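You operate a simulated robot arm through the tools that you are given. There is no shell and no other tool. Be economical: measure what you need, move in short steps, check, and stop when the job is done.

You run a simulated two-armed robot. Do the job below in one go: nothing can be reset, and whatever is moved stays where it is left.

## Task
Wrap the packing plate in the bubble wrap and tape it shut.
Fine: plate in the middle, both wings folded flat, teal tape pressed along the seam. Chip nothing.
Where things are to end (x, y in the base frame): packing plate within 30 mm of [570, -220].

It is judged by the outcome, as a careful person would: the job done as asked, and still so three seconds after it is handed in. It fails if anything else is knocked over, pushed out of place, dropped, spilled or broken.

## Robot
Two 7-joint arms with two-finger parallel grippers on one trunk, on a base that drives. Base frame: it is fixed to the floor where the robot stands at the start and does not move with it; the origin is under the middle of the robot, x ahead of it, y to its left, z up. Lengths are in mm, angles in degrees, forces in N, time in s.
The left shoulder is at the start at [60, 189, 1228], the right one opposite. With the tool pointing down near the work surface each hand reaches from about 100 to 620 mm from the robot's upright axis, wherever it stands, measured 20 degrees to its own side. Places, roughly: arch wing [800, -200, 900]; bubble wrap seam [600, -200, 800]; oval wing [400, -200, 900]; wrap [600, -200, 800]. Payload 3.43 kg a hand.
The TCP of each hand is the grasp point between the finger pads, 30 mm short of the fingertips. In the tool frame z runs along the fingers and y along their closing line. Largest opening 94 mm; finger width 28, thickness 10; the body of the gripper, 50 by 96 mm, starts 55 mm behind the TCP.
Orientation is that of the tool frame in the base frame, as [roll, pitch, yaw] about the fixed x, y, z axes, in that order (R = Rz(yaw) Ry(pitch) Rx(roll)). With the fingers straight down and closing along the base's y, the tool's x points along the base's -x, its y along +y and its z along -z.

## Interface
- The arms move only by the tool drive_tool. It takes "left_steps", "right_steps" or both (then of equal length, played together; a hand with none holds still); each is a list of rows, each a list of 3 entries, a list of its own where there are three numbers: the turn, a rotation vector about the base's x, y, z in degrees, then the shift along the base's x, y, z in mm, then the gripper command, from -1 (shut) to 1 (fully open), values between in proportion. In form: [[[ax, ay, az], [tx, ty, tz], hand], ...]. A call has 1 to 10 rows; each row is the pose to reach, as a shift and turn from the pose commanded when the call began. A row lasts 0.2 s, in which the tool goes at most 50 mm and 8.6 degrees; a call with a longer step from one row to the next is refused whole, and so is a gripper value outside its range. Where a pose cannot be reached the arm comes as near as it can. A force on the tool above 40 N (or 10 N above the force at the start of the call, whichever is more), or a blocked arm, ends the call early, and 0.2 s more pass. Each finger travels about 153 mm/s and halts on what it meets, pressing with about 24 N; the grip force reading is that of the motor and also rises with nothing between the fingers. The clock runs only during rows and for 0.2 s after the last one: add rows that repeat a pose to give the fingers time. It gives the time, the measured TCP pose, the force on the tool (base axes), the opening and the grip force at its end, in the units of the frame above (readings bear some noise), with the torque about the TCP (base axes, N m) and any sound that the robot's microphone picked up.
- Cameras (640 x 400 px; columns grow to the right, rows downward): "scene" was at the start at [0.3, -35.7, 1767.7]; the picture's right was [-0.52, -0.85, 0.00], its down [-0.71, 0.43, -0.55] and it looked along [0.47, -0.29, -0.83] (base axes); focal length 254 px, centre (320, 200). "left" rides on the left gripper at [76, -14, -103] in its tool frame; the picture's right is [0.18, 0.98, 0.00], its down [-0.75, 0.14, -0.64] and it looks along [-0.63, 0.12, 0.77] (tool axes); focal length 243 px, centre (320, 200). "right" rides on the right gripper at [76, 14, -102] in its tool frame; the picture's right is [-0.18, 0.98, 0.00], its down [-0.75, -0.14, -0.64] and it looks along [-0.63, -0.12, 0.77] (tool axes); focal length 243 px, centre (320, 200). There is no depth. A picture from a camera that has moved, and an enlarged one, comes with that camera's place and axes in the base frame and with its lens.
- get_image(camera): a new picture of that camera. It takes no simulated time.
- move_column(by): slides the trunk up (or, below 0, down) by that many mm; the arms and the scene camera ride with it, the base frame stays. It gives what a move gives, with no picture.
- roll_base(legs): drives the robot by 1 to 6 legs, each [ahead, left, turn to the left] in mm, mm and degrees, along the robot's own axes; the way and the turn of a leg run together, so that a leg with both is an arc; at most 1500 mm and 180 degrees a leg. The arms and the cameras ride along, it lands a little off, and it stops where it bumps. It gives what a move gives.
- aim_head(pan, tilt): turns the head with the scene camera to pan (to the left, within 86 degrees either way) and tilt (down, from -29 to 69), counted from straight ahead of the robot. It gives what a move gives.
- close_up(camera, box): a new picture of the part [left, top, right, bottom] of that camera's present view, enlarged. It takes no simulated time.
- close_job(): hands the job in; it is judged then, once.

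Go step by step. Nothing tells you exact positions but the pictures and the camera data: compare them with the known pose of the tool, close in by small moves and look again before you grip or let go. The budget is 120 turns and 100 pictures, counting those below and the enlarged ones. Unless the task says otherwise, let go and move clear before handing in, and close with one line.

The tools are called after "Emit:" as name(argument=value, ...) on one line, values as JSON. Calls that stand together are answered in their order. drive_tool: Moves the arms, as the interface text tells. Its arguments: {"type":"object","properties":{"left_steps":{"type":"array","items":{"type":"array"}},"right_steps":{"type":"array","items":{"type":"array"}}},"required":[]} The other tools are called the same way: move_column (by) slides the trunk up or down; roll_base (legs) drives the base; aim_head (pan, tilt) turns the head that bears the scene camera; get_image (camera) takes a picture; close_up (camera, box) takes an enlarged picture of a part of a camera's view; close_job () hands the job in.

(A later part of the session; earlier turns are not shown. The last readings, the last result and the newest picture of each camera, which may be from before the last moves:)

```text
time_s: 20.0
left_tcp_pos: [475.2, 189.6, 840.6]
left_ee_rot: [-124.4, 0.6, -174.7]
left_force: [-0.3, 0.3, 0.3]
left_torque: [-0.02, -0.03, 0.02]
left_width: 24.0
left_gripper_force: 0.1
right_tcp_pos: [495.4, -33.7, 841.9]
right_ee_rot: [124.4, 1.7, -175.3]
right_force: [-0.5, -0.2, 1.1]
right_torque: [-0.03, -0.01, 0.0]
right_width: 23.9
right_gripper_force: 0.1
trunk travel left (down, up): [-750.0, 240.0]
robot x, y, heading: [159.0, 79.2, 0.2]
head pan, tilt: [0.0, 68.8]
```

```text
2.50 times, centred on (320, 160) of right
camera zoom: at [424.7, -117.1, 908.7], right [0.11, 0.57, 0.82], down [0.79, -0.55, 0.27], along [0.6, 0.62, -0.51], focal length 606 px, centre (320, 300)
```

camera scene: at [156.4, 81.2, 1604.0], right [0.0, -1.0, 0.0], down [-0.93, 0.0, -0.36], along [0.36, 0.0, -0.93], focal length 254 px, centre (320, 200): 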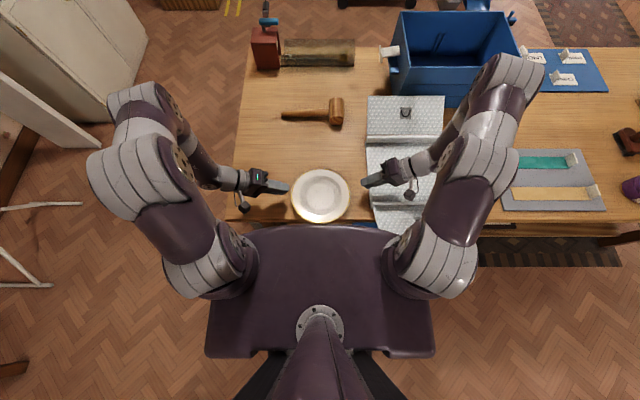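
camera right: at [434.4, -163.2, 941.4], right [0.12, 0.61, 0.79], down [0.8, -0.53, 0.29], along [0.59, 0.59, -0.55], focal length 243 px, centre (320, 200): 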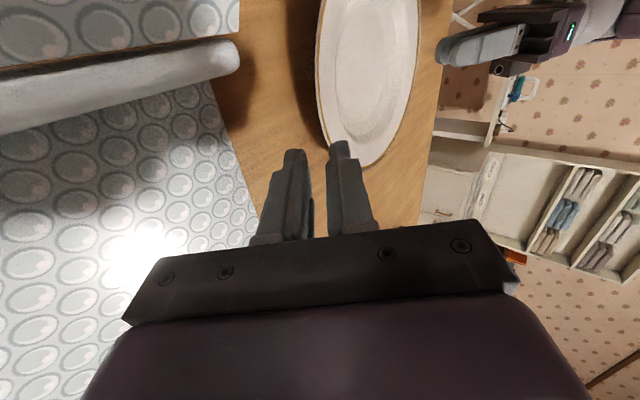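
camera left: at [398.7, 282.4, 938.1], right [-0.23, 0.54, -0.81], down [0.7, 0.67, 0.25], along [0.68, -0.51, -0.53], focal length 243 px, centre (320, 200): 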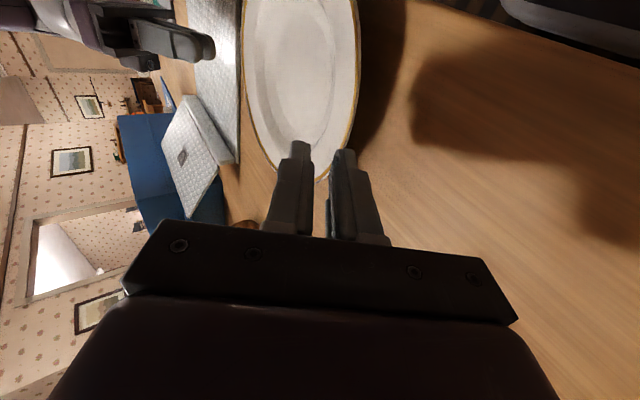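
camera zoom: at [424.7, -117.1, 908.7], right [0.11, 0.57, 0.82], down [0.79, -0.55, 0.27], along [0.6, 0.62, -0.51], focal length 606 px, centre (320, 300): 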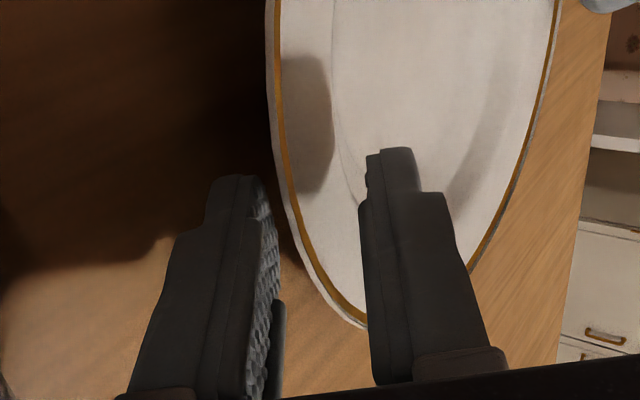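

The rim is now straddled on both sides with no load. I close both grippers gently.

Emit:
drive_tool(left_steps=[[[0, 0, 0], [0, 0, 0], -0.6], [[0, 0, 0], [0, 0, 0], -0.7], [[0, 0, 0], [0, 0, 0], -0.8], [[0, 0, 0], [0, 0, 0], -0.9], [[0, 0, 0], [0, 0, 0], -1], [[0, 0, 0], [0, 0, 0], -1]], right_steps=[[[0, 0, 0], [0, 0, 0], -0.6], [[0, 0, 0], [0, 0, 0], -0.7], [[0, 0, 0], [0, 0, 0], -0.8], [[0, 0, 0], [0, 0, 0], -0.9], [[0, 0, 0], [0, 0, 0], -1], [[0, 0, 0], [0, 0, 0], -1]])

Emit:
close_up(camera="left", box=[220, 80, 420, 240])

Emit:
close_up(camera="right", box=[220, 80, 420, 240])

```text
time_s: 21.4
left_tcp_pos: [476.0, 190.3, 841.5]
left_ee_rot: [-124.4, 0.7, -174.9]
left_force: [1.2, 2.8, -0.9]
left_torque: [-0.19, 0.43, -0.26]
left_width: 8.1
left_gripper_force: 24.0
right_tcp_pos: [495.8, -33.7, 841.5]
right_ee_rot: [124.4, 1.7, -175.3]
right_force: [-2.1, -4.2, -0.3]
right_torque: [0.13, -0.43, 0.59]
right_width: 8.2
right_gripper_force: 24.2
trunk travel left (down, up): [-750.0, 240.0]
robot x, y, heading: [158.5, 81.7, 0.1]
head pan, tilt: [0.0, 68.8]
```

```text
2.50 times, centred on (320, 160) of left
camera zoom: at [391.3, 261.0, 909.3], right [-0.23, 0.54, -0.81], down [0.69, 0.68, 0.25], along [0.69, -0.51, -0.52], focal length 606 px, centre (320, 300)
```

zoom: 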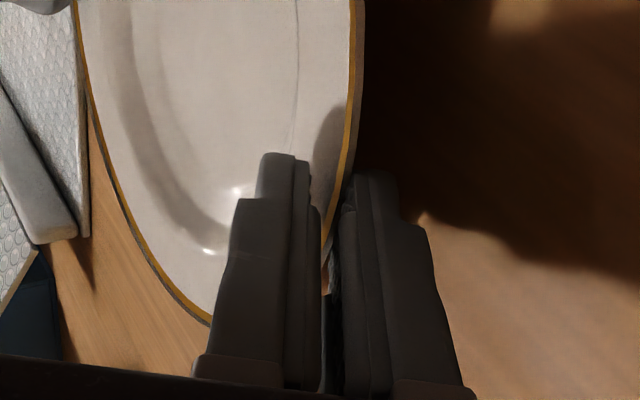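

```text
2.50 times, centred on (320, 160) of right
camera zoom: at [424.9, -117.2, 908.6], right [0.11, 0.57, 0.82], down [0.79, -0.55, 0.27], along [0.6, 0.62, -0.51], focal length 606 px, centre (320, 300)
```

zoom: 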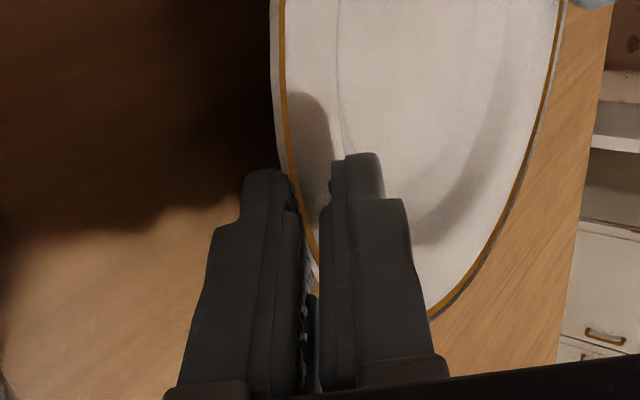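

Both hands hold the rim at 24 N. I lift using the trunk so both hands stay rigid with each other.

Emit:
move_column(by=30)

Emit:
close_up(camera="left", box=[160, 0, 480, 240])

```text
time_s: 22.1
left_tcp_pos: [475.9, 190.4, 871.6]
left_ee_rot: [-124.4, 0.7, -174.6]
left_force: [1.2, 3.8, 0.5]
left_torque: [-0.15, 0.18, -0.56]
left_width: 8.2
left_gripper_force: 24.2
right_tcp_pos: [494.6, -35.2, 870.9]
right_ee_rot: [124.5, 1.7, -175.2]
right_force: [-1.8, -4.6, 0.2]
right_torque: [-0.02, -0.2, 1.06]
right_width: 7.8
right_gripper_force: 24.1
trunk travel left (down, up): [-780.0, 210.0]
robot x, y, heading: [160.5, 79.9, 0.2]
head pan, tilt: [0.0, 68.8]
```

```text
1.67 times, centred on (320, 120) of left
camera zoom: at [391.8, 261.1, 939.3], right [-0.22, 0.54, -0.81], down [0.69, 0.67, 0.25], along [0.69, -0.51, -0.52], focal length 404 px, centre (320, 333)
```

zoom: 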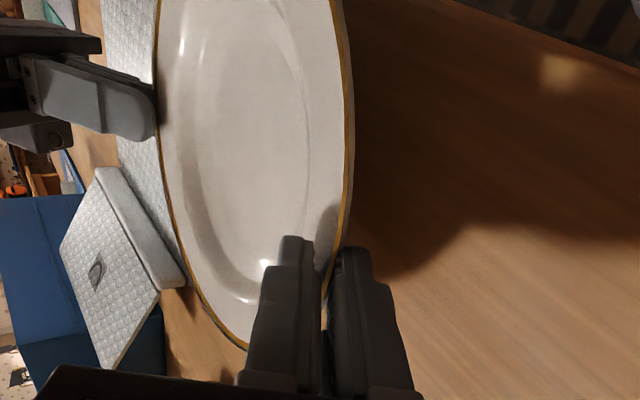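

The plate lifted cleanly and level. I raise 110 more, then drive forward to line up in x.

Emit:
move_column(by=110)

Emit:
roll_base(legs=[[60, 0, 0]])

Emit:
get_image(camera="scene")

```text
time_s: 23.6
left_tcp_pos: [475.0, 190.7, 980.7]
left_ee_rot: [-124.4, 0.5, -174.8]
left_force: [2.0, 6.8, -0.6]
left_torque: [-0.18, 0.15, -0.28]
left_width: 8.1
left_gripper_force: 23.7
right_tcp_pos: [496.2, -35.1, 980.9]
right_ee_rot: [124.5, 1.8, -175.2]
right_force: [-2.2, -6.9, -3.0]
right_torque: [-0.08, -0.15, 1.04]
right_width: 8.0
right_gripper_force: 24.1
trunk travel left (down, up): [-890.0, 100.0]
robot x, y, heading: [160.9, 79.2, 0.1]
head pan, tilt: [0.0, 68.8]
```

```text
time_s: 24.5
left_tcp_pos: [532.7, 190.1, 982.1]
left_ee_rot: [-124.4, 0.9, -174.9]
left_force: [2.7, 6.8, -0.7]
left_torque: [-0.14, 0.17, -0.24]
left_width: 8.0
left_gripper_force: 24.2
right_tcp_pos: [552.6, -34.7, 983.0]
right_ee_rot: [124.3, 1.9, -175.3]
right_force: [-2.7, -9.0, -2.7]
right_torque: [-0.1, -0.25, 0.94]
right_width: 8.1
right_gripper_force: 23.9
trunk travel left (down, up): [-890.0, 100.0]
robot x, y, heading: [220.9, 80.3, -0.3]
head pan, tilt: [0.0, 68.8]
```

```text
57 pictures are left
camera scene: at [211.3, 81.3, 1744.0], right [0.0, -1.0, 0.0], down [-0.93, 0.0, -0.36], along [0.36, 0.0, -0.93], focal length 254 px, centre (320, 200)
```

scene: 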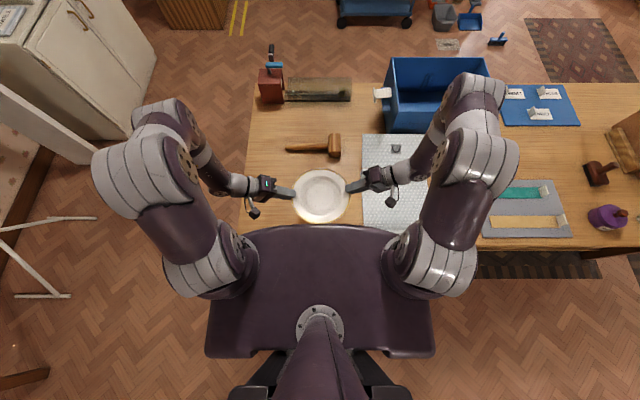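

Emit:
roll_base(legs=[[0, -298, 0]])

Emit:
get_image(camera="scene")

```text
time_s: 26.6
left_tcp_pos: [535.0, -108.6, 980.7]
left_ee_rot: [-124.3, 0.7, -174.7]
left_force: [1.1, 2.9, -0.2]
left_torque: [-0.21, 0.36, -0.4]
left_width: 7.8
left_gripper_force: 24.2
right_tcp_pos: [555.3, -333.1, 983.0]
right_ee_rot: [124.5, 1.7, -175.3]
right_force: [-1.0, -3.0, -2.8]
right_torque: [0.07, -0.4, 0.65]
right_width: 8.1
right_gripper_force: 23.8
trunk travel left (down, up): [-890.0, 100.0]
robot x, y, heading: [223.0, -220.0, -0.3]
head pan, tilt: [0.0, 68.8]
```

```text
56 pictures are left
camera scene: at [216.4, -216.9, 1744.0], right [0.0, -1.0, 0.0], down [-0.93, 0.0, -0.36], along [0.36, 0.0, -0.93], focal length 254 px, centre (320, 200)
```

scene: 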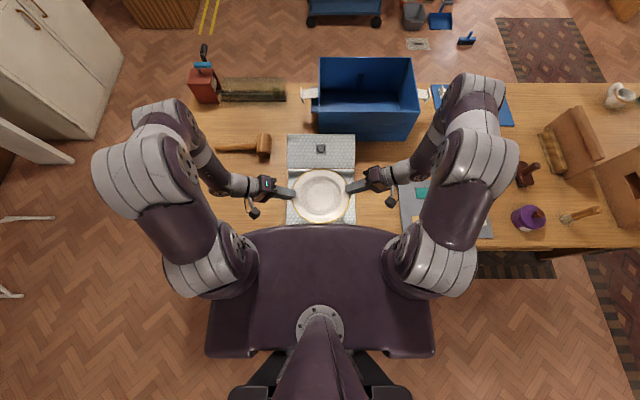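

Emit:
roll_base(legs=[[38, 0, 0]])

Emit:
close_up(camera="scene", box=[240, 120, 400, 240])

Emit:
get_image(camera="left")

```text
time_s: 27.4
left_tcp_pos: [567.9, -110.0, 983.5]
left_ee_rot: [-124.5, 0.7, -174.8]
left_force: [0.0, 2.0, -0.1]
left_torque: [-0.27, 0.39, -0.37]
left_width: 8.0
left_gripper_force: 23.8
right_tcp_pos: [588.3, -333.5, 983.0]
right_ee_rot: [124.4, 1.8, -175.3]
right_force: [-1.0, -2.7, -2.0]
right_torque: [0.1, -0.47, 0.56]
right_width: 7.9
right_gripper_force: 24.6
trunk travel left (down, up): [-890.0, 100.0]
robot x, y, heading: [259.9, -216.9, 0.2]
head pan, tilt: [0.0, 68.8]
```

```text
3.33 times, centred on (320, 180) of scene
camera zoom: at [246.0, -218.6, 1744.0], right [0.0, -1.0, 0.0], down [-0.93, 0.0, -0.37], along [0.37, 0.0, -0.93], focal length 846 px, centre (320, 267)
```

zoom: 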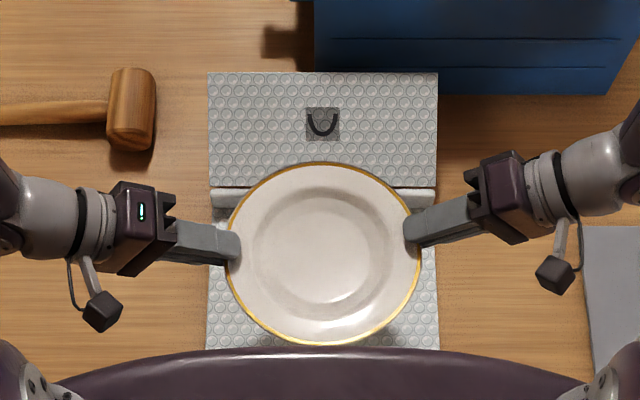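

```text
54 pictures are left
camera left: at [483.8, -38.8, 1050.5], right [-0.22, 0.54, -0.81], down [0.69, 0.68, 0.26], along [0.69, -0.51, -0.52], focal length 243 px, centre (320, 200)
```

left: 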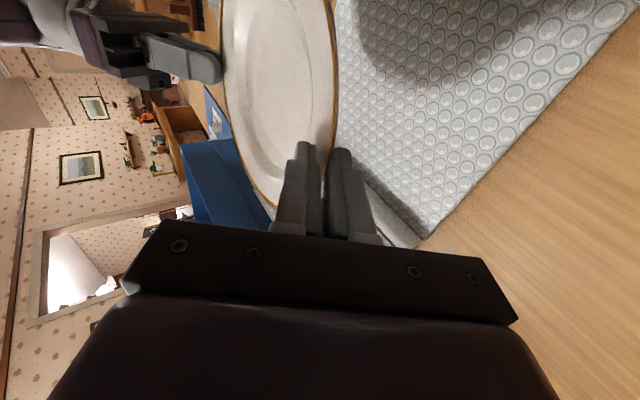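

The plate is centred laterally; x needs ~10 mm more. The deck could foul the near flap if I lower the trunk fully, so I lower with the arms first, in small checked steps.

Emit:
roll_base(legs=[[9, 0, 0]])

Emit:
drive_tool(left_steps=[[[0, 0, 0], [0, 0, -10], -1], [[0, 0, 0], [0, 0, -20], -1], [[0, 0, 0], [0, 0, -30], -1], [[0, 0, 0], [0, 0, -40], -1]], right_steps=[[[0, 0, 0], [0, 0, -10], -1], [[0, 0, 0], [0, 0, -20], -1], [[0, 0, 0], [0, 0, -30], -1], [[0, 0, 0], [0, 0, -40], -1]])

```text
time_s: 28.2
left_tcp_pos: [580.4, -109.3, 982.2]
left_ee_rot: [-124.5, 0.7, -174.7]
left_force: [1.3, 1.0, -1.2]
left_torque: [-0.25, 0.43, -0.43]
left_width: 8.1
left_gripper_force: 23.9
right_tcp_pos: [602.1, -334.1, 982.4]
right_ee_rot: [124.4, 1.8, -175.2]
right_force: [-0.9, -1.4, -2.4]
right_torque: [0.06, -0.47, 0.51]
right_width: 7.6
right_gripper_force: 24.0
trunk travel left (down, up): [-890.0, 100.0]
robot x, y, heading: [267.4, -218.3, 0.1]
head pan, tilt: [0.0, 68.8]
```

```text
time_s: 29.2
left_tcp_pos: [581.7, -109.9, 939.7]
left_ee_rot: [-124.5, 0.7, -174.8]
left_force: [0.3, 7.9, 0.1]
left_torque: [-0.16, 0.43, -0.25]
left_width: 7.9
left_gripper_force: 24.0
right_tcp_pos: [602.6, -334.1, 941.8]
right_ee_rot: [124.5, 1.7, -175.3]
right_force: [-0.9, -8.0, -1.9]
right_torque: [-0.01, -0.45, 0.57]
right_width: 7.6
right_gripper_force: 23.9
trunk travel left (down, up): [-890.0, 100.0]
robot x, y, heading: [266.4, -219.8, 0.2]
head pan, tilt: [0.0, 68.8]
```

Emit:
drive_tool(left_steps=[[[0, 0, 0], [-2, 0, -10], -1], [[0, 0, 0], [-4, 0, -20], -1], [[0, 0, 0], [-5, 0, -30], -1], [[0, 0, 0], [-5, 0, -40], -1]], right_steps=[[[0, 0, 0], [-2, 0, -10], -1], [[0, 0, 0], [-4, 0, -20], -1], [[0, 0, 0], [-5, 0, -30], -1], [[0, 0, 0], [-5, 0, -40], -1]])

Emit:
close_up(camera="scene", box=[240, 120, 400, 240])

```text
time_s: 30.2
left_tcp_pos: [576.7, -110.2, 901.6]
left_ee_rot: [-124.4, 0.5, -174.7]
left_force: [1.3, 9.4, 0.6]
left_torque: [-0.14, 0.34, -0.08]
left_width: 8.2
left_gripper_force: 23.4
right_tcp_pos: [596.7, -334.7, 900.7]
right_ee_rot: [124.5, 1.6, -175.1]
right_force: [-1.3, -10.4, -2.1]
right_torque: [-0.04, -0.42, 0.62]
right_width: 7.4
right_gripper_force: 24.1
trunk travel left (down, up): [-890.0, 100.0]
robot x, y, heading: [264.8, -217.9, -0.3]
head pan, tilt: [0.0, 68.8]
```

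```text
3.33 times, centred on (320, 180) of scene
camera zoom: at [263.5, -218.3, 1744.0], right [0.0, -1.0, 0.0], down [-0.93, 0.0, -0.36], along [0.36, 0.0, -0.93], focal length 846 px, centre (320, 267)
```

zoom: 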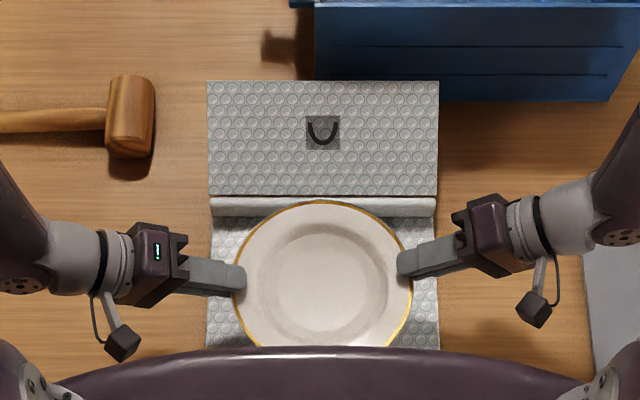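

Emit:
drive_tool(left_steps=[[[0, 0, 0], [0, 0, -10], -1], [[0, 0, 0], [0, 0, -20], -1], [[0, 0, 0], [0, 0, -30], -1], [[0, 0, 0], [0, 0, -40], -1], [[0, 0, 0], [0, 0, -44], -1], [[0, 0, 0], [0, 0, -47], -1], [[0, 0, 0], [0, 0, -50], -1]], right_steps=[[[0, 0, 0], [0, 0, -10], -1], [[0, 0, 0], [0, 0, -20], -1], [[0, 0, 0], [0, 0, -30], -1], [[0, 0, 0], [0, 0, -40], -1], [[0, 0, 0], [0, 0, -44], -1], [[0, 0, 0], [0, 0, -47], -1], [[0, 0, 0], [0, 0, -50], -1]])

Emit:
get_image(camera="left")

```text
time_s: 31.8
left_tcp_pos: [577.5, -110.6, 850.5]
left_ee_rot: [-124.4, 0.4, -174.8]
left_force: [0.3, 3.5, -1.0]
left_torque: [-0.24, 0.51, -0.23]
left_width: 8.1
left_gripper_force: 24.2
right_tcp_pos: [596.0, -333.5, 851.3]
right_ee_rot: [124.5, 1.6, -175.2]
right_force: [-0.5, -3.6, -1.8]
right_torque: [0.1, -0.54, 0.42]
right_width: 7.3
right_gripper_force: 23.7
trunk travel left (down, up): [-890.0, 100.0]
robot x, y, heading: [264.9, -219.4, -0.0]
head pan, tilt: [0.0, 68.8]
```

```text
52 pictures are left
camera left: at [492.3, -38.3, 919.7], right [-0.23, 0.54, -0.81], down [0.69, 0.68, 0.25], along [0.69, -0.51, -0.52], focal length 243 px, centre (320, 200)
```

left: 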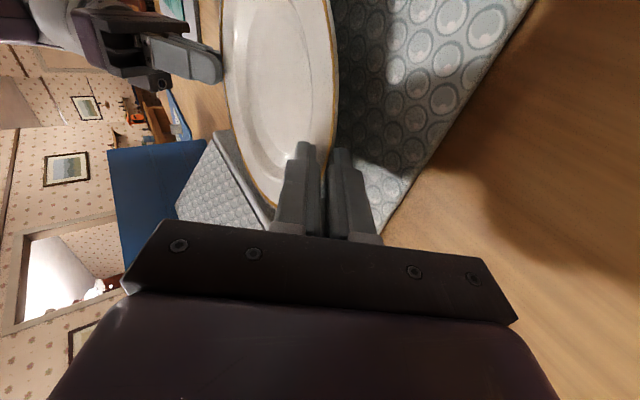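

All reach works. I lower the last millimetres in 2 mm steps until the forces show contact.

Emit:
drive_tool(left_steps=[[[0, 0, 0], [0, 0, -2], -1], [[0, 0, 0], [0, 0, -4], -1], [[0, 0, 0], [0, 0, -5], -1], [[0, 0, 0], [0, 0, -5], -1]], right_steps=[[[0, 0, 0], [0, 0, -2], -1], [[0, 0, 0], [0, 0, -4], -1], [[0, 0, 0], [0, 0, -5], -1], [[0, 0, 0], [0, 0, -5], -1]])

```text
time_s: 32.8
left_tcp_pos: [576.6, -109.1, 847.5]
left_ee_rot: [-124.3, 0.7, -174.7]
left_force: [5.1, 1.6, 7.3]
left_torque: [-0.47, 0.41, 0.09]
left_width: 8.1
left_gripper_force: 23.9
right_tcp_pos: [596.4, -333.9, 848.2]
right_ee_rot: [124.3, 1.8, -175.2]
right_force: [-0.3, -3.8, 23.8]
right_torque: [0.6, -0.33, 0.8]
right_width: 7.6
right_gripper_force: 23.6
trunk travel left (down, up): [-890.0, 100.0]
robot x, y, heading: [267.2, -215.7, -0.1]
head pan, tilt: [0.0, 68.8]
```

Contact with the wrap. I open to 24 mm and withdraw straight outward the way I came in.

Emit:
drive_tool(left_steps=[[[0, 0, 0], [0, 0, 1], -0.9], [[0, 0, 0], [0, 0, 1], -0.75], [[0, 0, 0], [0, 0, 1], -0.6], [[0, 0, 0], [0, 0, 1], -0.49], [[0, 0, 0], [0, 0, 1], -0.49], [[0, 0, 0], [0, 10, 1], -0.49], [[0, 0, 0], [0, 25, 1], -0.49], [[0, 0, 0], [0, 45, 10], -0.49], [[0, 0, 0], [0, 65, 40], -0.49]], right_steps=[[[0, 0, 0], [0, 0, 1], -0.9], [[0, 0, 0], [0, 0, 1], -0.75], [[0, 0, 0], [0, 0, 1], -0.6], [[0, 0, 0], [0, 0, 1], -0.49], [[0, 0, 0], [0, 0, 1], -0.49], [[0, 0, 0], [0, -10, 1], -0.49], [[0, 0, 0], [0, -25, 1], -0.49], [[0, 0, 0], [0, -45, 10], -0.49], [[0, 0, 0], [0, -65, 40], -0.49]])

Emit:
close_up(camera="scene", box=[220, 110, 420, 240])

Emit:
get_image(camera="left")

```text
time_s: 34.8
left_tcp_pos: [576.6, -44.3, 887.2]
left_ee_rot: [-124.3, 0.6, -174.8]
left_force: [-0.7, 0.1, 0.2]
left_torque: [-0.03, -0.02, 0.0]
left_width: 24.0
left_gripper_force: 0.0
right_tcp_pos: [595.2, -399.0, 886.6]
right_ee_rot: [124.4, 1.5, -175.2]
right_force: [-0.4, -1.3, 0.3]
right_torque: [0.0, 0.02, 0.0]
right_width: 24.0
right_gripper_force: 0.1
trunk travel left (down, up): [-890.0, 100.0]
robot x, y, heading: [268.0, -220.3, -0.0]
head pan, tilt: [0.0, 68.8]
```

```text
3.08 times, centred on (320, 175) of scene
camera zoom: at [260.8, -218.6, 1743.9], right [0.0, -1.0, 0.0], down [-0.93, 0.0, -0.36], along [0.36, 0.0, -0.93], focal length 781 px, centre (320, 277)
```

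zoom: 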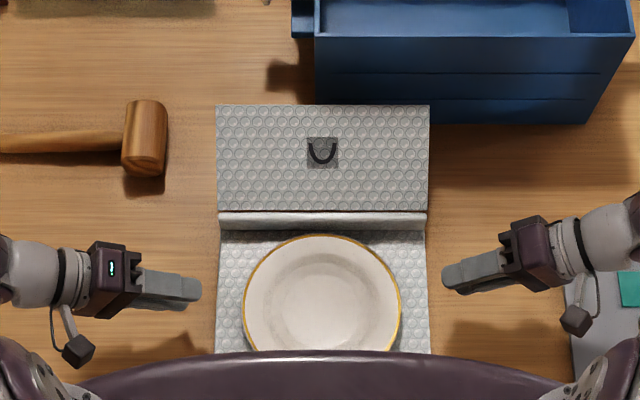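

```text
50 pictures are left
camera left: at [491.1, 25.9, 954.7], right [-0.23, 0.54, -0.81], down [0.69, 0.68, 0.25], along [0.69, -0.51, -0.52], focal length 243 px, centre (320, 200)
```

left: 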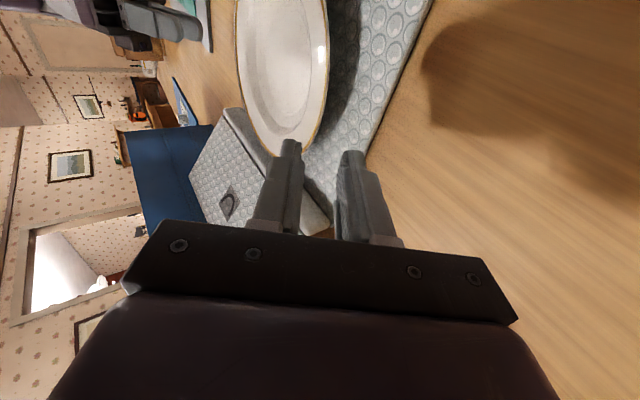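

The plate rests centred on the wrap. I look at the far wing's arch mark and the near wing's oval closely.

Emit:
close_up(camera="left", box=[170, 90, 350, 240])

Emit:
close_up(camera="scene", box=[285, 130, 355, 185])

```text
2.67 times, centred on (260, 165) of left
camera zoom: at [491.1, 25.9, 954.7], right [-0.23, 0.54, -0.81], down [0.69, 0.68, 0.25], along [0.69, -0.51, -0.52], focal length 647 px, centre (480, 293)
```

zoom: 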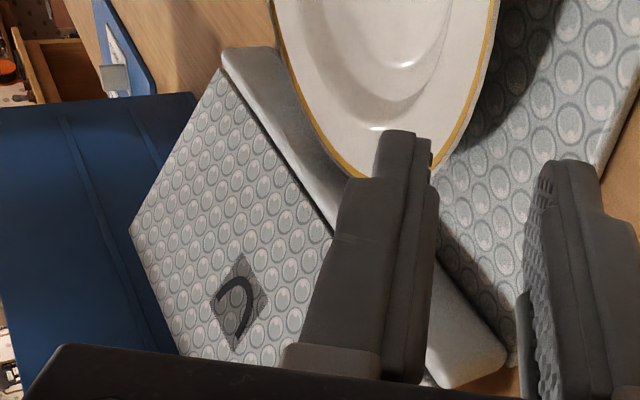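

```text
7.27 times, centred on (320, 158) of scene
camera zoom: at [260.8, -218.6, 1743.9], right [0.0, -1.0, 0.0], down [-0.93, 0.0, -0.36], along [0.36, 0.0, -0.93], focal length 1846 px, centre (320, 509)
```

zoom: 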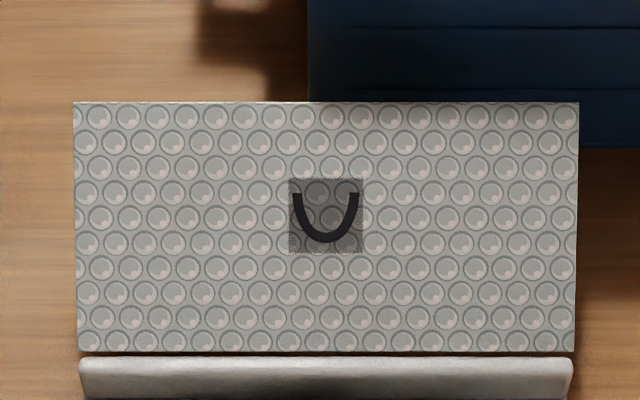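

The marks are just labels; the far flap is a hinged sheet tilted up, with its edge near [832, z 885] and the bin just behind its right half. I'll turn the left hand upright with yaw 90° so the open fingers can straddle that edge from above at y ≈ -150.

Emit:
drive_tool(left_steps=[[[7.9, 0.7, 0], [0, 5, 15], -0.4], [[15.9, 1.4, 0], [5, 5, 30], 0], [[23.8, 2.1, 0], [15, 5, 45], 0.4], [[31.7, 2.8, 0], [30, 5, 60], 0.8], [[39.6, 3.5, 0], [45, 0, 75], 1], [[47.6, 4.2, 0], [60, -10, 90], 1], [[55.5, 4.9, 0], [80, -20, 105], 1]])

Emit:
drive_tool(left_steps=[[[0, 0, -8.5], [14, -8, 0], 1], [[0, 0, -17], [28, -16, 0], 1], [[0, 0, -25.5], [42, -24, 0], 1], [[0, 0, -34], [56, -32, 0], 1], [[0, 0, -42.5], [70, -40, 0], 1], [[0, 0, -51], [84, -50, 0], 1], [[0, 0, -59.5], [98, -60, 0], 1], [[0, 0, -68], [112, -70, 0], 1], [[0, 0, -76.5], [126, -80, 0], 1], [[0, 0, -85], [140, -86, 0], 1]])

Emit:
get_image(camera="left")

Emit:
get_image(camera="scene")

```text
time_s: 36.4
left_tcp_pos: [651.2, -63.9, 986.5]
left_ee_rot: [-178.9, 0.1, -175.4]
left_force: [-0.5, -0.1, 0.1]
left_torque: [0.03, 0.01, 0.01]
left_width: 93.9
left_gripper_force: 0.0
left hand out of reach, approached as far as the arm can: row 7
right_tcp_pos: [597.9, -399.3, 885.4]
right_ee_rot: [124.4, 1.6, -175.3]
right_force: [0.1, -0.8, 0.4]
right_torque: [0.04, 0.02, 0.04]
right_width: 24.0
right_gripper_force: 0.1
trunk travel left (down, up): [-890.0, 100.0]
robot x, y, heading: [263.7, -218.7, 0.1]
head pan, tilt: [0.0, 68.8]
```

```text
time_s: 38.6
left_tcp_pos: [793.0, -147.6, 987.6]
left_ee_rot: [179.9, 0.6, 99.5]
left_force: [-0.3, 0.5, -0.7]
left_torque: [0.01, -0.03, 0.02]
left_width: 93.8
left_gripper_force: 0.1
right_tcp_pos: [597.0, -398.9, 885.9]
right_ee_rot: [124.4, 1.7, -175.2]
right_force: [0.6, 0.1, 0.0]
right_torque: [-0.02, -0.02, -0.01]
right_width: 24.3
right_gripper_force: 0.0
trunk travel left (down, up): [-890.0, 100.0]
robot x, y, heading: [267.2, -219.5, -0.1]
head pan, tilt: [0.0, 68.8]
```

```text
47 pictures are left
camera left: at [765.0, -72.9, 1088.9], right [0.94, 0.34, 0.0], down [0.26, -0.71, 0.65], along [0.22, -0.61, -0.76], focal length 243 px, centre (320, 200)
```

left: 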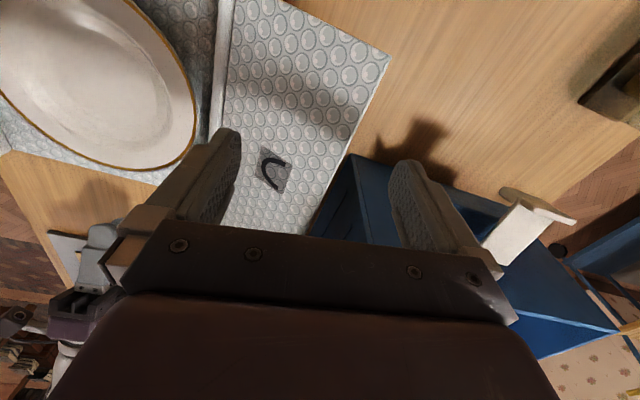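

```text
46 pictures are left
camera scene: at [263.3, -218.6, 1744.0], right [0.0, -1.0, 0.0], down [-0.93, 0.0, -0.36], along [0.36, 0.0, -0.93], focal length 254 px, centre (320, 200)
```

scene: 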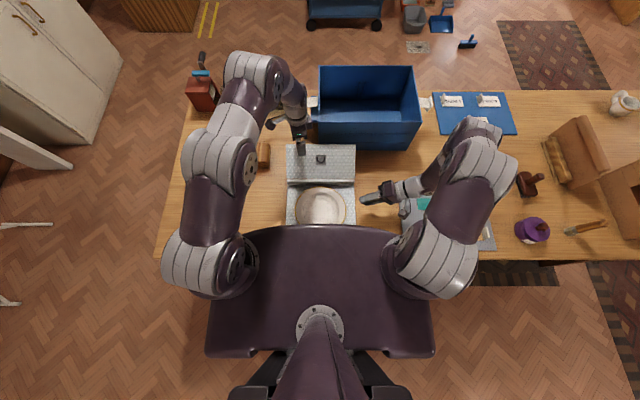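

The edge is near x 828 and the left half is clear of the bin. I descend to put the outer finger behind the edge.

Emit:
drive_tool(left_steps=[[[0, 0, -5], [2, 7, -25], 1], [[0, 0, -9], [3, 7, -50], 1], [[0, 0, -9], [3, 7, -75], 1], [[0, 0, -9], [3, 7, -95], 1], [[0, 0, -9], [3, 7, -95], 1]])

Emit:
get_image(camera="left")

Emit:
close_up(camera="scene", box=[240, 100, 400, 240])

```text
time_s: 39.8
left_tcp_pos: [793.8, -142.1, 894.5]
left_ee_rot: [179.8, 0.4, 90.7]
left_force: [-1.6, 0.6, 10.8]
left_torque: [-0.02, 0.52, -0.01]
left_width: 94.1
left_gripper_force: 0.1
right_tcp_pos: [596.3, -400.3, 887.9]
right_ee_rot: [124.4, 1.8, -175.2]
right_force: [0.3, -0.6, 0.0]
right_torque: [0.03, 0.01, 0.0]
right_width: 24.1
right_gripper_force: 0.0
trunk travel left (down, up): [-890.0, 100.0]
robot x, y, heading: [268.1, -219.0, -0.2]
head pan, tilt: [0.0, 68.8]
```

```text
45 pictures are left
camera left: at [778.5, -63.2, 995.4], right [0.98, 0.2, 0.0], down [0.15, -0.75, 0.65], along [0.13, -0.64, -0.76], focal length 243 px, centre (320, 200)
```

left: 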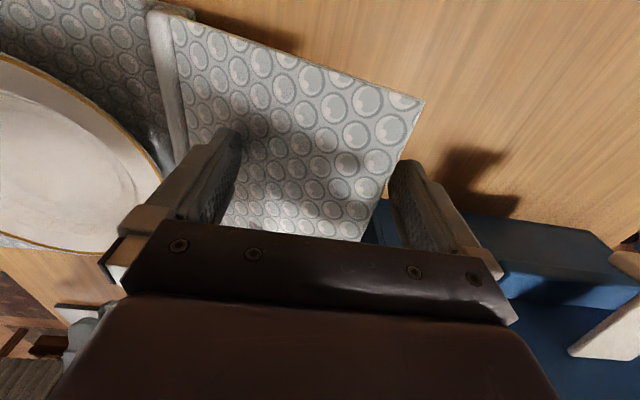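

```text
2.86 times, centred on (320, 170) of scene
camera zoom: at [260.3, -218.7, 1744.1], right [0.0, -1.0, 0.0], down [-0.93, 0.0, -0.36], along [0.36, 0.0, -0.93], focal length 725 px, centre (320, 286)
```

zoom: 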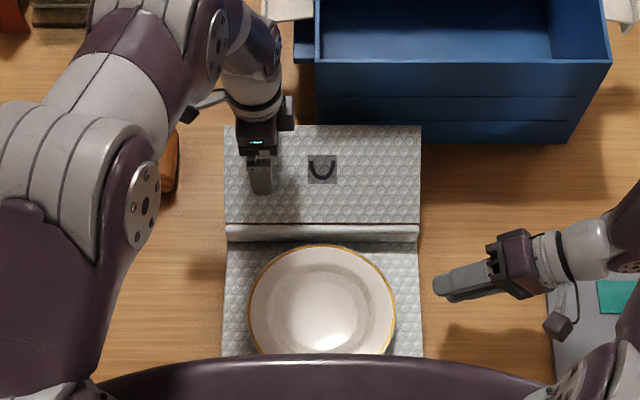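

Contact torque shows the inner finger just touching the flap, so the flap pivots at about [705, z 840] and its edge is at about [828, z 895]. The outer finger is behind the edge; now I pull it up along the arc.

Emit:
drive_tool(left_steps=[[[0, 0, 0], [-4, 0, 5], 1], [[0, 0, 0], [-13, 0, 7], 1], [[0, 0, 0], [-24, 0, 16], 1], [[0, 0, 0], [-33, 0, 29], 1], [[0, 0, 0], [-50, 0, 45], 1], [[0, 0, 0], [-69, 0, 58], 1], [[0, 0, 0], [-91, 0, 68], 1], [[0, 0, 0], [-113, 0, 75], 1]])

Emit:
get_image(camera="left")

Emit:
close_up(camera="scene", box=[240, 100, 400, 240])

```text
time_s: 41.6
left_tcp_pos: [681.2, -142.9, 967.7]
left_ee_rot: [180.0, 0.5, 90.7]
left_force: [-0.5, 0.1, -0.4]
left_torque: [-0.03, -0.01, -0.02]
left_width: 94.3
left_gripper_force: 0.0
right_tcp_pos: [596.1, -398.8, 887.0]
right_ee_rot: [124.4, 1.7, -175.1]
right_force: [0.1, 0.2, 0.0]
right_torque: [0.03, 0.02, 0.02]
right_width: 24.1
right_gripper_force: 0.0
trunk travel left (down, up): [-890.0, 100.0]
robot x, y, heading: [267.2, -218.4, 0.2]
head pan, tilt: [0.0, 68.8]
```

```text
43 pictures are left
camera left: at [664.8, -63.4, 1069.4], right [0.98, 0.2, 0.0], down [0.15, -0.75, 0.65], along [0.13, -0.64, -0.76], focal length 243 px, centre (320, 200)
```

left: 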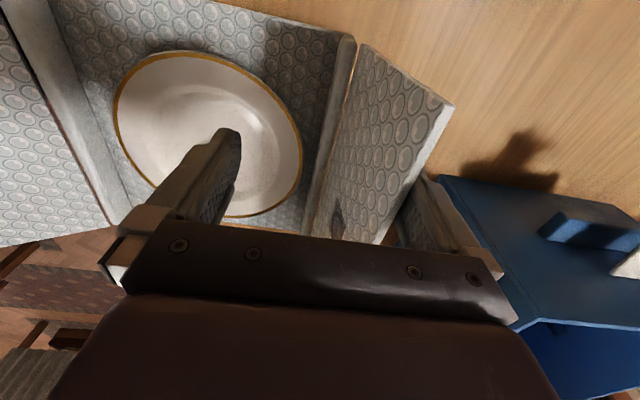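

```text
2.86 times, centred on (320, 170) of scene
camera zoom: at [261.5, -218.6, 1744.0], right [0.0, -1.0, 0.0], down [-0.93, 0.0, -0.36], along [0.36, 0.0, -0.93], focal length 725 px, centre (320, 286)
```

zoom: 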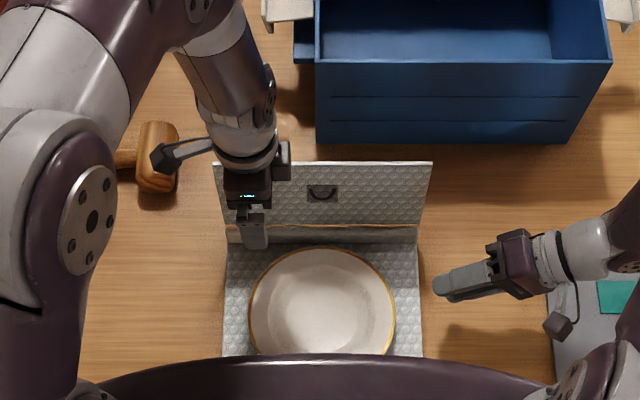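

The flap follows nicely. I carry it past vertical.

Emit:
drive_tool(left_steps=[[[0, 0, 0], [-18, 0, 2], 1], [[0, 0, 0], [-36, 0, 2], 1], [[0, 0, 0], [-54, 0, -2], 1], [[0, 0, 0], [-72, 0, -8], 1], [[0, 0, 0], [-86, 0, -14], 1]])

Emit:
get_image(camera="left")

```text
time_s: 42.8
left_tcp_pos: [595.7, -141.5, 953.2]
left_ee_rot: [179.8, 0.6, 90.6]
left_force: [0.8, -0.6, -0.4]
left_torque: [0.02, 0.0, 0.0]
left_width: 94.0
left_gripper_force: 0.1
right_tcp_pos: [595.7, -399.1, 887.5]
right_ee_rot: [124.4, 1.7, -175.2]
right_force: [1.2, 0.1, -0.8]
right_torque: [-0.01, -0.02, 0.0]
right_width: 23.7
right_gripper_force: 0.0
trunk travel left (down, up): [-890.0, 100.0]
robot x, y, heading: [264.7, -219.4, 0.1]
head pan, tilt: [0.0, 68.8]
```

```text
41 pictures are left
camera left: at [579.0, -62.7, 1055.1], right [0.98, 0.2, 0.0], down [0.15, -0.75, 0.65], along [0.13, -0.64, -0.76], focal length 243 px, centre (320, 200)
```

left: 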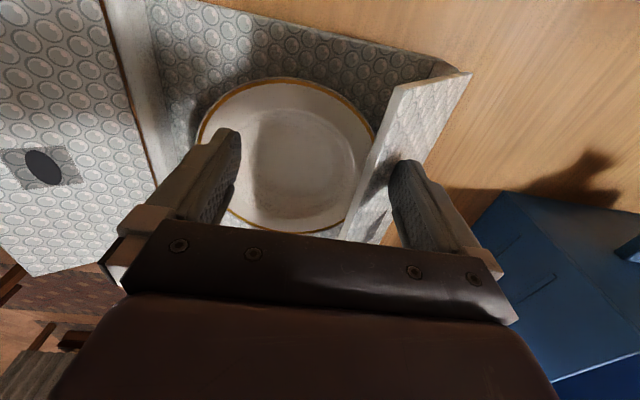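

The flap stays past vertical. I lift the hand clear, close the fingers behind it, then push it down flat.

Emit:
drive_tool(left_steps=[[[0, 0, 0], [0, 0, 35], 1], [[0, 0, 0], [0, 0, 68], 1], [[0, 0, 0], [45, 0, 68], 0.2], [[0, 0, 0], [95, 0, 68], -0.8], [[0, 0, 0], [97, 0, 68], -1], [[0, 0, 0], [97, 0, 48], -1], [[0, 0, 0], [97, 0, 27], -1], [[0, 0, 0], [77, 0, 23], -1], [[0, 0, 0], [60, 0, 14], -1], [[0, 0, 0], [43, 0, 6], -1]])

Emit:
get_image(camera="left")

```text
time_s: 45.0
left_tcp_pos: [639.0, -140.3, 959.8]
left_ee_rot: [179.9, 0.4, 90.7]
left_force: [-0.2, 0.3, 0.0]
left_torque: [0.0, 0.03, 0.02]
left_width: 0.0
left_gripper_force: 24.3
right_tcp_pos: [596.9, -400.0, 885.9]
right_ee_rot: [124.4, 1.8, -175.3]
right_force: [0.0, 0.4, 0.7]
right_torque: [0.0, 0.02, 0.02]
right_width: 24.3
right_gripper_force: 0.0
trunk travel left (down, up): [-890.0, 100.0]
robot x, y, heading: [267.7, -219.4, -0.0]
head pan, tilt: [0.0, 68.8]
```

```text
40 pictures are left
camera left: at [622.6, -62.7, 1061.6], right [0.98, 0.2, 0.0], down [0.15, -0.75, 0.65], along [0.13, -0.64, -0.76], focal length 243 px, centre (320, 200)
```

left: 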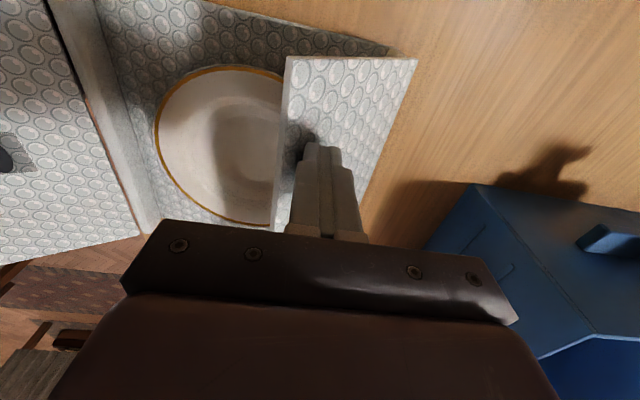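

Emit:
drive_tool(left_steps=[[[0, 0, 0], [-14, 0, -14], -1], [[0, 0, 0], [-28, 0, -30], -1], [[0, 0, 0], [-34, 0, -43], -1], [[0, 0, 0], [-39, 0, -56], -1], [[0, 0, 0], [-42, 0, -66], -1], [[0, 0, 0], [-44, 0, -74], -1], [[0, 0, 0], [-44, 0, -80], -1]])

Emit:
get_image(camera="left")

```text
time_s: 46.6
left_tcp_pos: [594.7, -141.0, 879.5]
left_ee_rot: [179.9, 0.5, 90.7]
left_force: [0.0, 0.0, 0.9]
left_torque: [-0.02, 0.01, -0.04]
left_width: 0.0
left_gripper_force: 24.0
right_tcp_pos: [597.8, -398.0, 888.0]
right_ee_rot: [124.3, 1.7, -175.2]
right_force: [0.2, -0.1, 0.5]
right_torque: [0.03, 0.0, -0.02]
right_width: 24.2
right_gripper_force: 0.0
trunk travel left (down, up): [-890.0, 100.0]
robot x, y, heading: [266.6, -219.9, 0.1]
head pan, tilt: [0.0, 68.8]
```

```text
39 pictures are left
camera left: at [578.9, -62.5, 981.5], right [0.98, 0.2, 0.0], down [0.15, -0.75, 0.65], along [0.13, -0.64, -0.76], focal length 243 px, centre (320, 200)
```

left: 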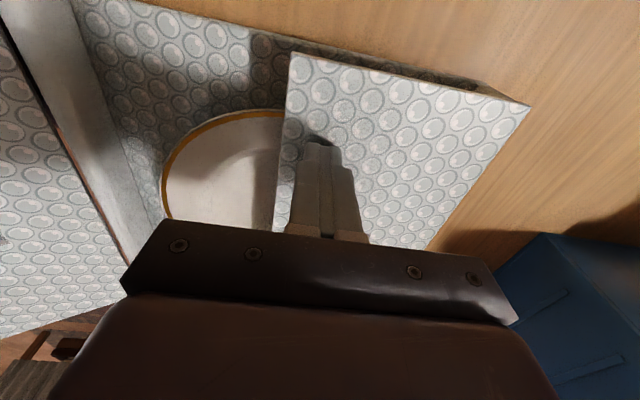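

Emit:
drive_tool(left_steps=[[[0, 0, 0], [0, 0, -2], -1], [[0, 0, 0], [0, 0, -4], -1], [[0, 0, 0], [0, 0, -6], -1], [[0, 0, 0], [0, 0, -8], -1]])

```text
time_s: 47.6
left_tcp_pos: [594.6, -142.1, 874.5]
left_ee_rot: [179.6, 0.6, 90.8]
left_force: [-5.6, 6.9, 36.6]
left_torque: [0.5, 0.1, -0.08]
left_width: 0.2
left_gripper_force: 23.7
right_tcp_pos: [594.1, -397.4, 888.9]
right_ee_rot: [124.5, 1.7, -175.2]
right_force: [0.0, 0.1, 0.8]
right_torque: [-0.01, 0.02, 0.02]
right_width: 23.8
right_gripper_force: 0.0
trunk travel left (down, up): [-890.0, 100.0]
robot x, y, heading: [267.5, -219.0, 0.1]
head pan, tilt: [0.0, 68.8]
stopped in row 4 (left hand): the force on the tool passed its limit at 41 N (the readings are from after the stop); the commanded pose is now the measured one
```

Firm stop at z ≈ 844, so the flap lies flat. I lift off and look.

Emit:
drive_tool(left_steps=[[[0, 0, 0], [0, 0, 30], -1], [[0, 0, 0], [0, 20, 75], -1], [[0, 0, 0], [0, 60, 110], -1], [[0, 0, 0], [-10, 100, 130], -1]])

Emit:
get_image(camera="left")

Emit:
close_up(camera="scene", box=[240, 100, 400, 240])

```text
refused: row 3 steps farther than a row can; nothing moved
```

```text
38 pictures are left
camera left: at [577.9, -62.5, 975.6], right [0.98, 0.2, 0.01], down [0.14, -0.74, 0.65], along [0.13, -0.64, -0.76], focal length 243 px, centre (320, 200)
```

left: 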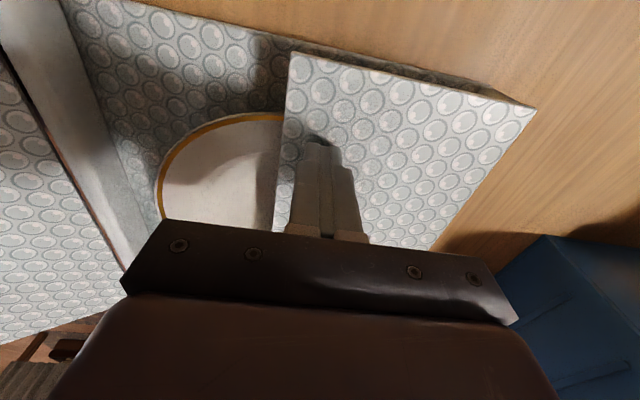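

```text
2.86 times, centred on (320, 170) of scene
camera zoom: at [257.5, -217.8, 1744.3], right [0.0, -1.0, 0.0], down [-0.93, 0.0, -0.37], along [0.37, 0.0, -0.93], focal length 725 px, centre (320, 286)
```

zoom: 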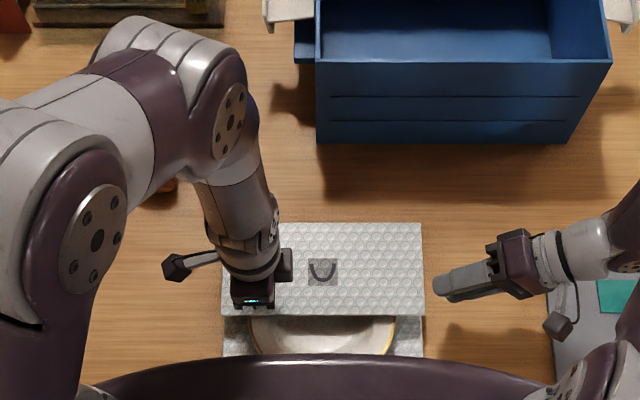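

The far wing lies flat. I raise both hands clear and back the base off to work on the near wing.

Emit:
drive_tool(left_steps=[[[0, 0, 0], [0, 0, 30], -1], [[0, 0, 0], [0, 0, 70], -1], [[0, 0, 0], [0, 0, 110], 0], [[0, 0, 0], [0, 0, 110], 1]], right_steps=[[[0, 0, 0], [0, -10, 20], -0.49], [[0, 0, 0], [0, -20, 50], -0.49], [[0, 0, 0], [0, -30, 80], -0.49], [[0, 0, 0], [0, -30, 80], -0.49]])

Emit:
roll_base(legs=[[-225, 0, 0]])

Emit:
close_up(camera="scene", box=[220, 100, 420, 240])

Emit:
get_image(camera="left")

```text
time_s: 48.6
left_tcp_pos: [596.7, -141.9, 982.7]
left_ee_rot: [179.9, 0.6, 90.7]
left_force: [-0.5, 0.3, 0.2]
left_torque: [0.0, 0.02, -0.04]
left_width: 94.0
left_gripper_force: 0.0
right_tcp_pos: [597.7, -429.0, 967.3]
right_ee_rot: [124.4, 1.6, -175.2]
right_force: [0.4, -1.1, -0.8]
right_torque: [0.01, 0.01, 0.03]
right_width: 24.0
right_gripper_force: 0.0
trunk travel left (down, up): [-890.0, 100.0]
robot x, y, heading: [267.5, -221.8, 0.1]
head pan, tilt: [0.0, 68.8]
```

```text
time_s: 50.3
left_tcp_pos: [370.4, -142.2, 982.3]
left_ee_rot: [179.6, 0.6, 90.5]
left_force: [0.0, -0.6, -0.4]
left_torque: [-0.01, 0.02, -0.03]
left_width: 94.1
left_gripper_force: 0.1
right_tcp_pos: [370.4, -429.1, 967.5]
right_ee_rot: [124.4, 1.6, -175.3]
right_force: [-0.7, 0.1, -0.2]
right_torque: [0.01, 0.01, 0.01]
right_width: 23.8
right_gripper_force: 0.0
trunk travel left (down, up): [-890.0, 100.0]
robot x, y, heading: [39.2, -216.6, -0.1]
head pan, tilt: [0.0, 68.8]
```

```text
2.86 times, centred on (320, 170) of scene
camera zoom: at [37.9, -218.2, 1744.0], right [0.0, -1.0, 0.0], down [-0.93, 0.0, -0.36], along [0.36, 0.0, -0.93], focal length 725 px, centre (320, 286)
```

zoom: 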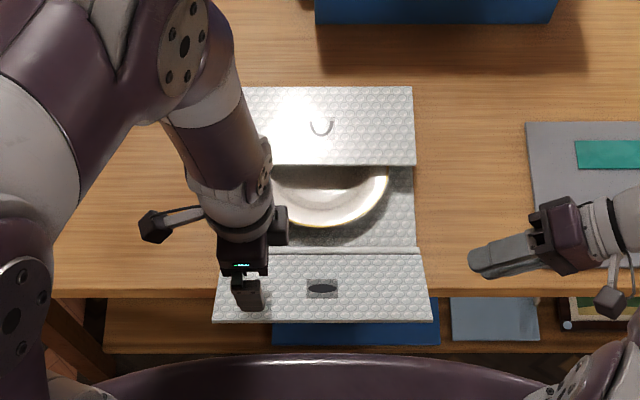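

```text
35 pictures are left
camera left: at [354.5, -63.0, 1083.3], right [0.98, 0.19, 0.0], down [0.15, -0.75, 0.65], along [0.13, -0.64, -0.76], focal length 243 px, centre (320, 200)
```

left: 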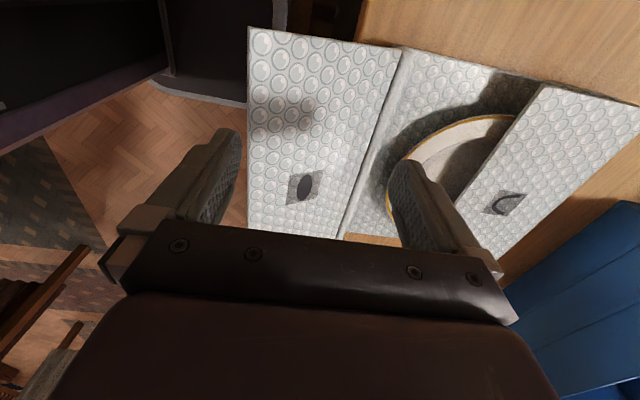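

The near flap mirrors the far one (edge at [317, z 895], pivot ~[435, z 840]); the folded edges should meet at x ≈ 570. I straddle the near edge with the open left hand.

Emit:
drive_tool(left_steps=[[[0, 0, 0], [-10, 0, -20], 1], [[0, 0, 0], [-18, 0, -45], 1], [[0, 0, 0], [-18, 0, -65], 1], [[0, 0, 0], [-18, 0, -83], 1], [[0, 0, 0], [-18, 0, -83], 1]])

Emit:
get_image(camera="left")

```text
time_s: 51.5
left_tcp_pos: [351.1, -142.2, 899.9]
left_ee_rot: [179.7, 0.6, 90.4]
left_force: [0.4, 0.2, 0.0]
left_torque: [0.01, 0.05, -0.01]
left_width: 93.9
left_gripper_force: 0.1
right_tcp_pos: [370.5, -428.4, 966.4]
right_ee_rot: [124.4, 1.8, -175.4]
right_force: [0.4, 0.7, 0.6]
right_torque: [0.0, 0.02, 0.0]
right_width: 23.8
right_gripper_force: 0.1
trunk travel left (down, up): [-890.0, 100.0]
robot x, y, heading: [42.0, -219.8, -0.2]
head pan, tilt: [0.0, 68.8]
```

```text
34 pictures are left
camera left: at [335.3, -63.5, 1000.8], right [0.98, 0.19, 0.0], down [0.14, -0.75, 0.65], along [0.13, -0.64, -0.76], focal length 243 px, centre (320, 200)
```

left: 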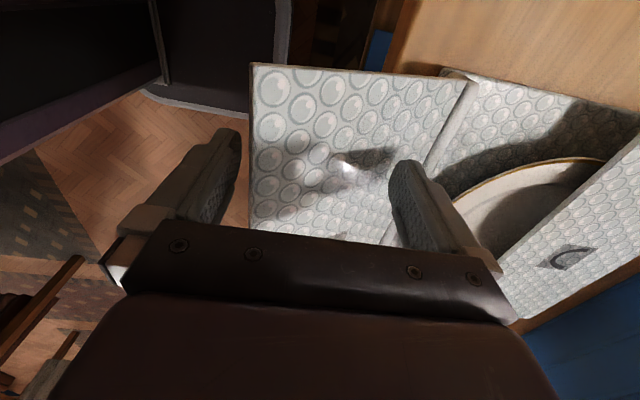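

Emit:
drive_tool(left_steps=[[[0, 0, 0], [10, 0, 5], 1], [[0, 0, 0], [20, 0, 13], 1], [[0, 0, 0], [30, 0, 25], 1], [[0, 0, 0], [47, 0, 41], 1], [[0, 0, 0], [65, 0, 54], 1], [[0, 0, 0], [87, 0, 65], 1], [[0, 0, 0], [108, 0, 70], 1], [[0, 0, 0], [125, 0, 72], 1], [[0, 0, 0], [145, 0, 71], 1], [[0, 0, 0], [165, 0, 66], 1]])

Emit:
get_image(camera="left")

```text
time_s: 53.7
left_tcp_pos: [519.0, -141.9, 965.4]
left_ee_rot: [179.8, 0.5, 90.5]
left_force: [-0.5, 0.5, 0.0]
left_torque: [0.01, 0.01, -0.01]
left_width: 93.9
left_gripper_force: 0.2
right_tcp_pos: [370.9, -428.1, 967.1]
right_ee_rot: [124.3, 1.5, -175.4]
right_force: [0.3, -0.4, 0.3]
right_torque: [0.01, 0.01, 0.0]
right_width: 23.8
right_gripper_force: 0.1
trunk travel left (down, up): [-890.0, 100.0]
robot x, y, heading: [44.5, -218.8, -0.1]
head pan, tilt: [0.0, 68.8]
```

```text
33 pictures are left
camera left: at [501.4, -63.4, 1065.8], right [0.98, 0.19, 0.0], down [0.15, -0.75, 0.65], along [0.13, -0.64, -0.76], focal length 243 px, centre (320, 200)
```

left: 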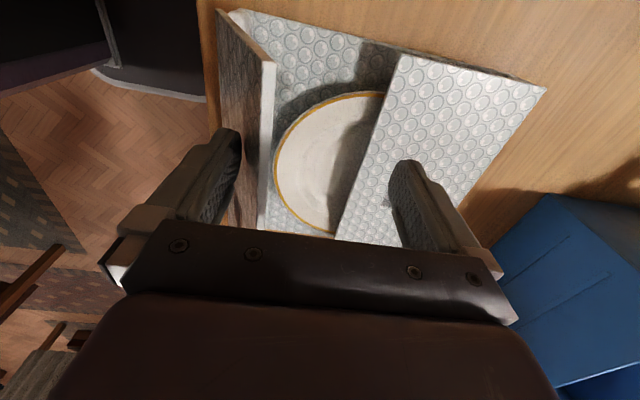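

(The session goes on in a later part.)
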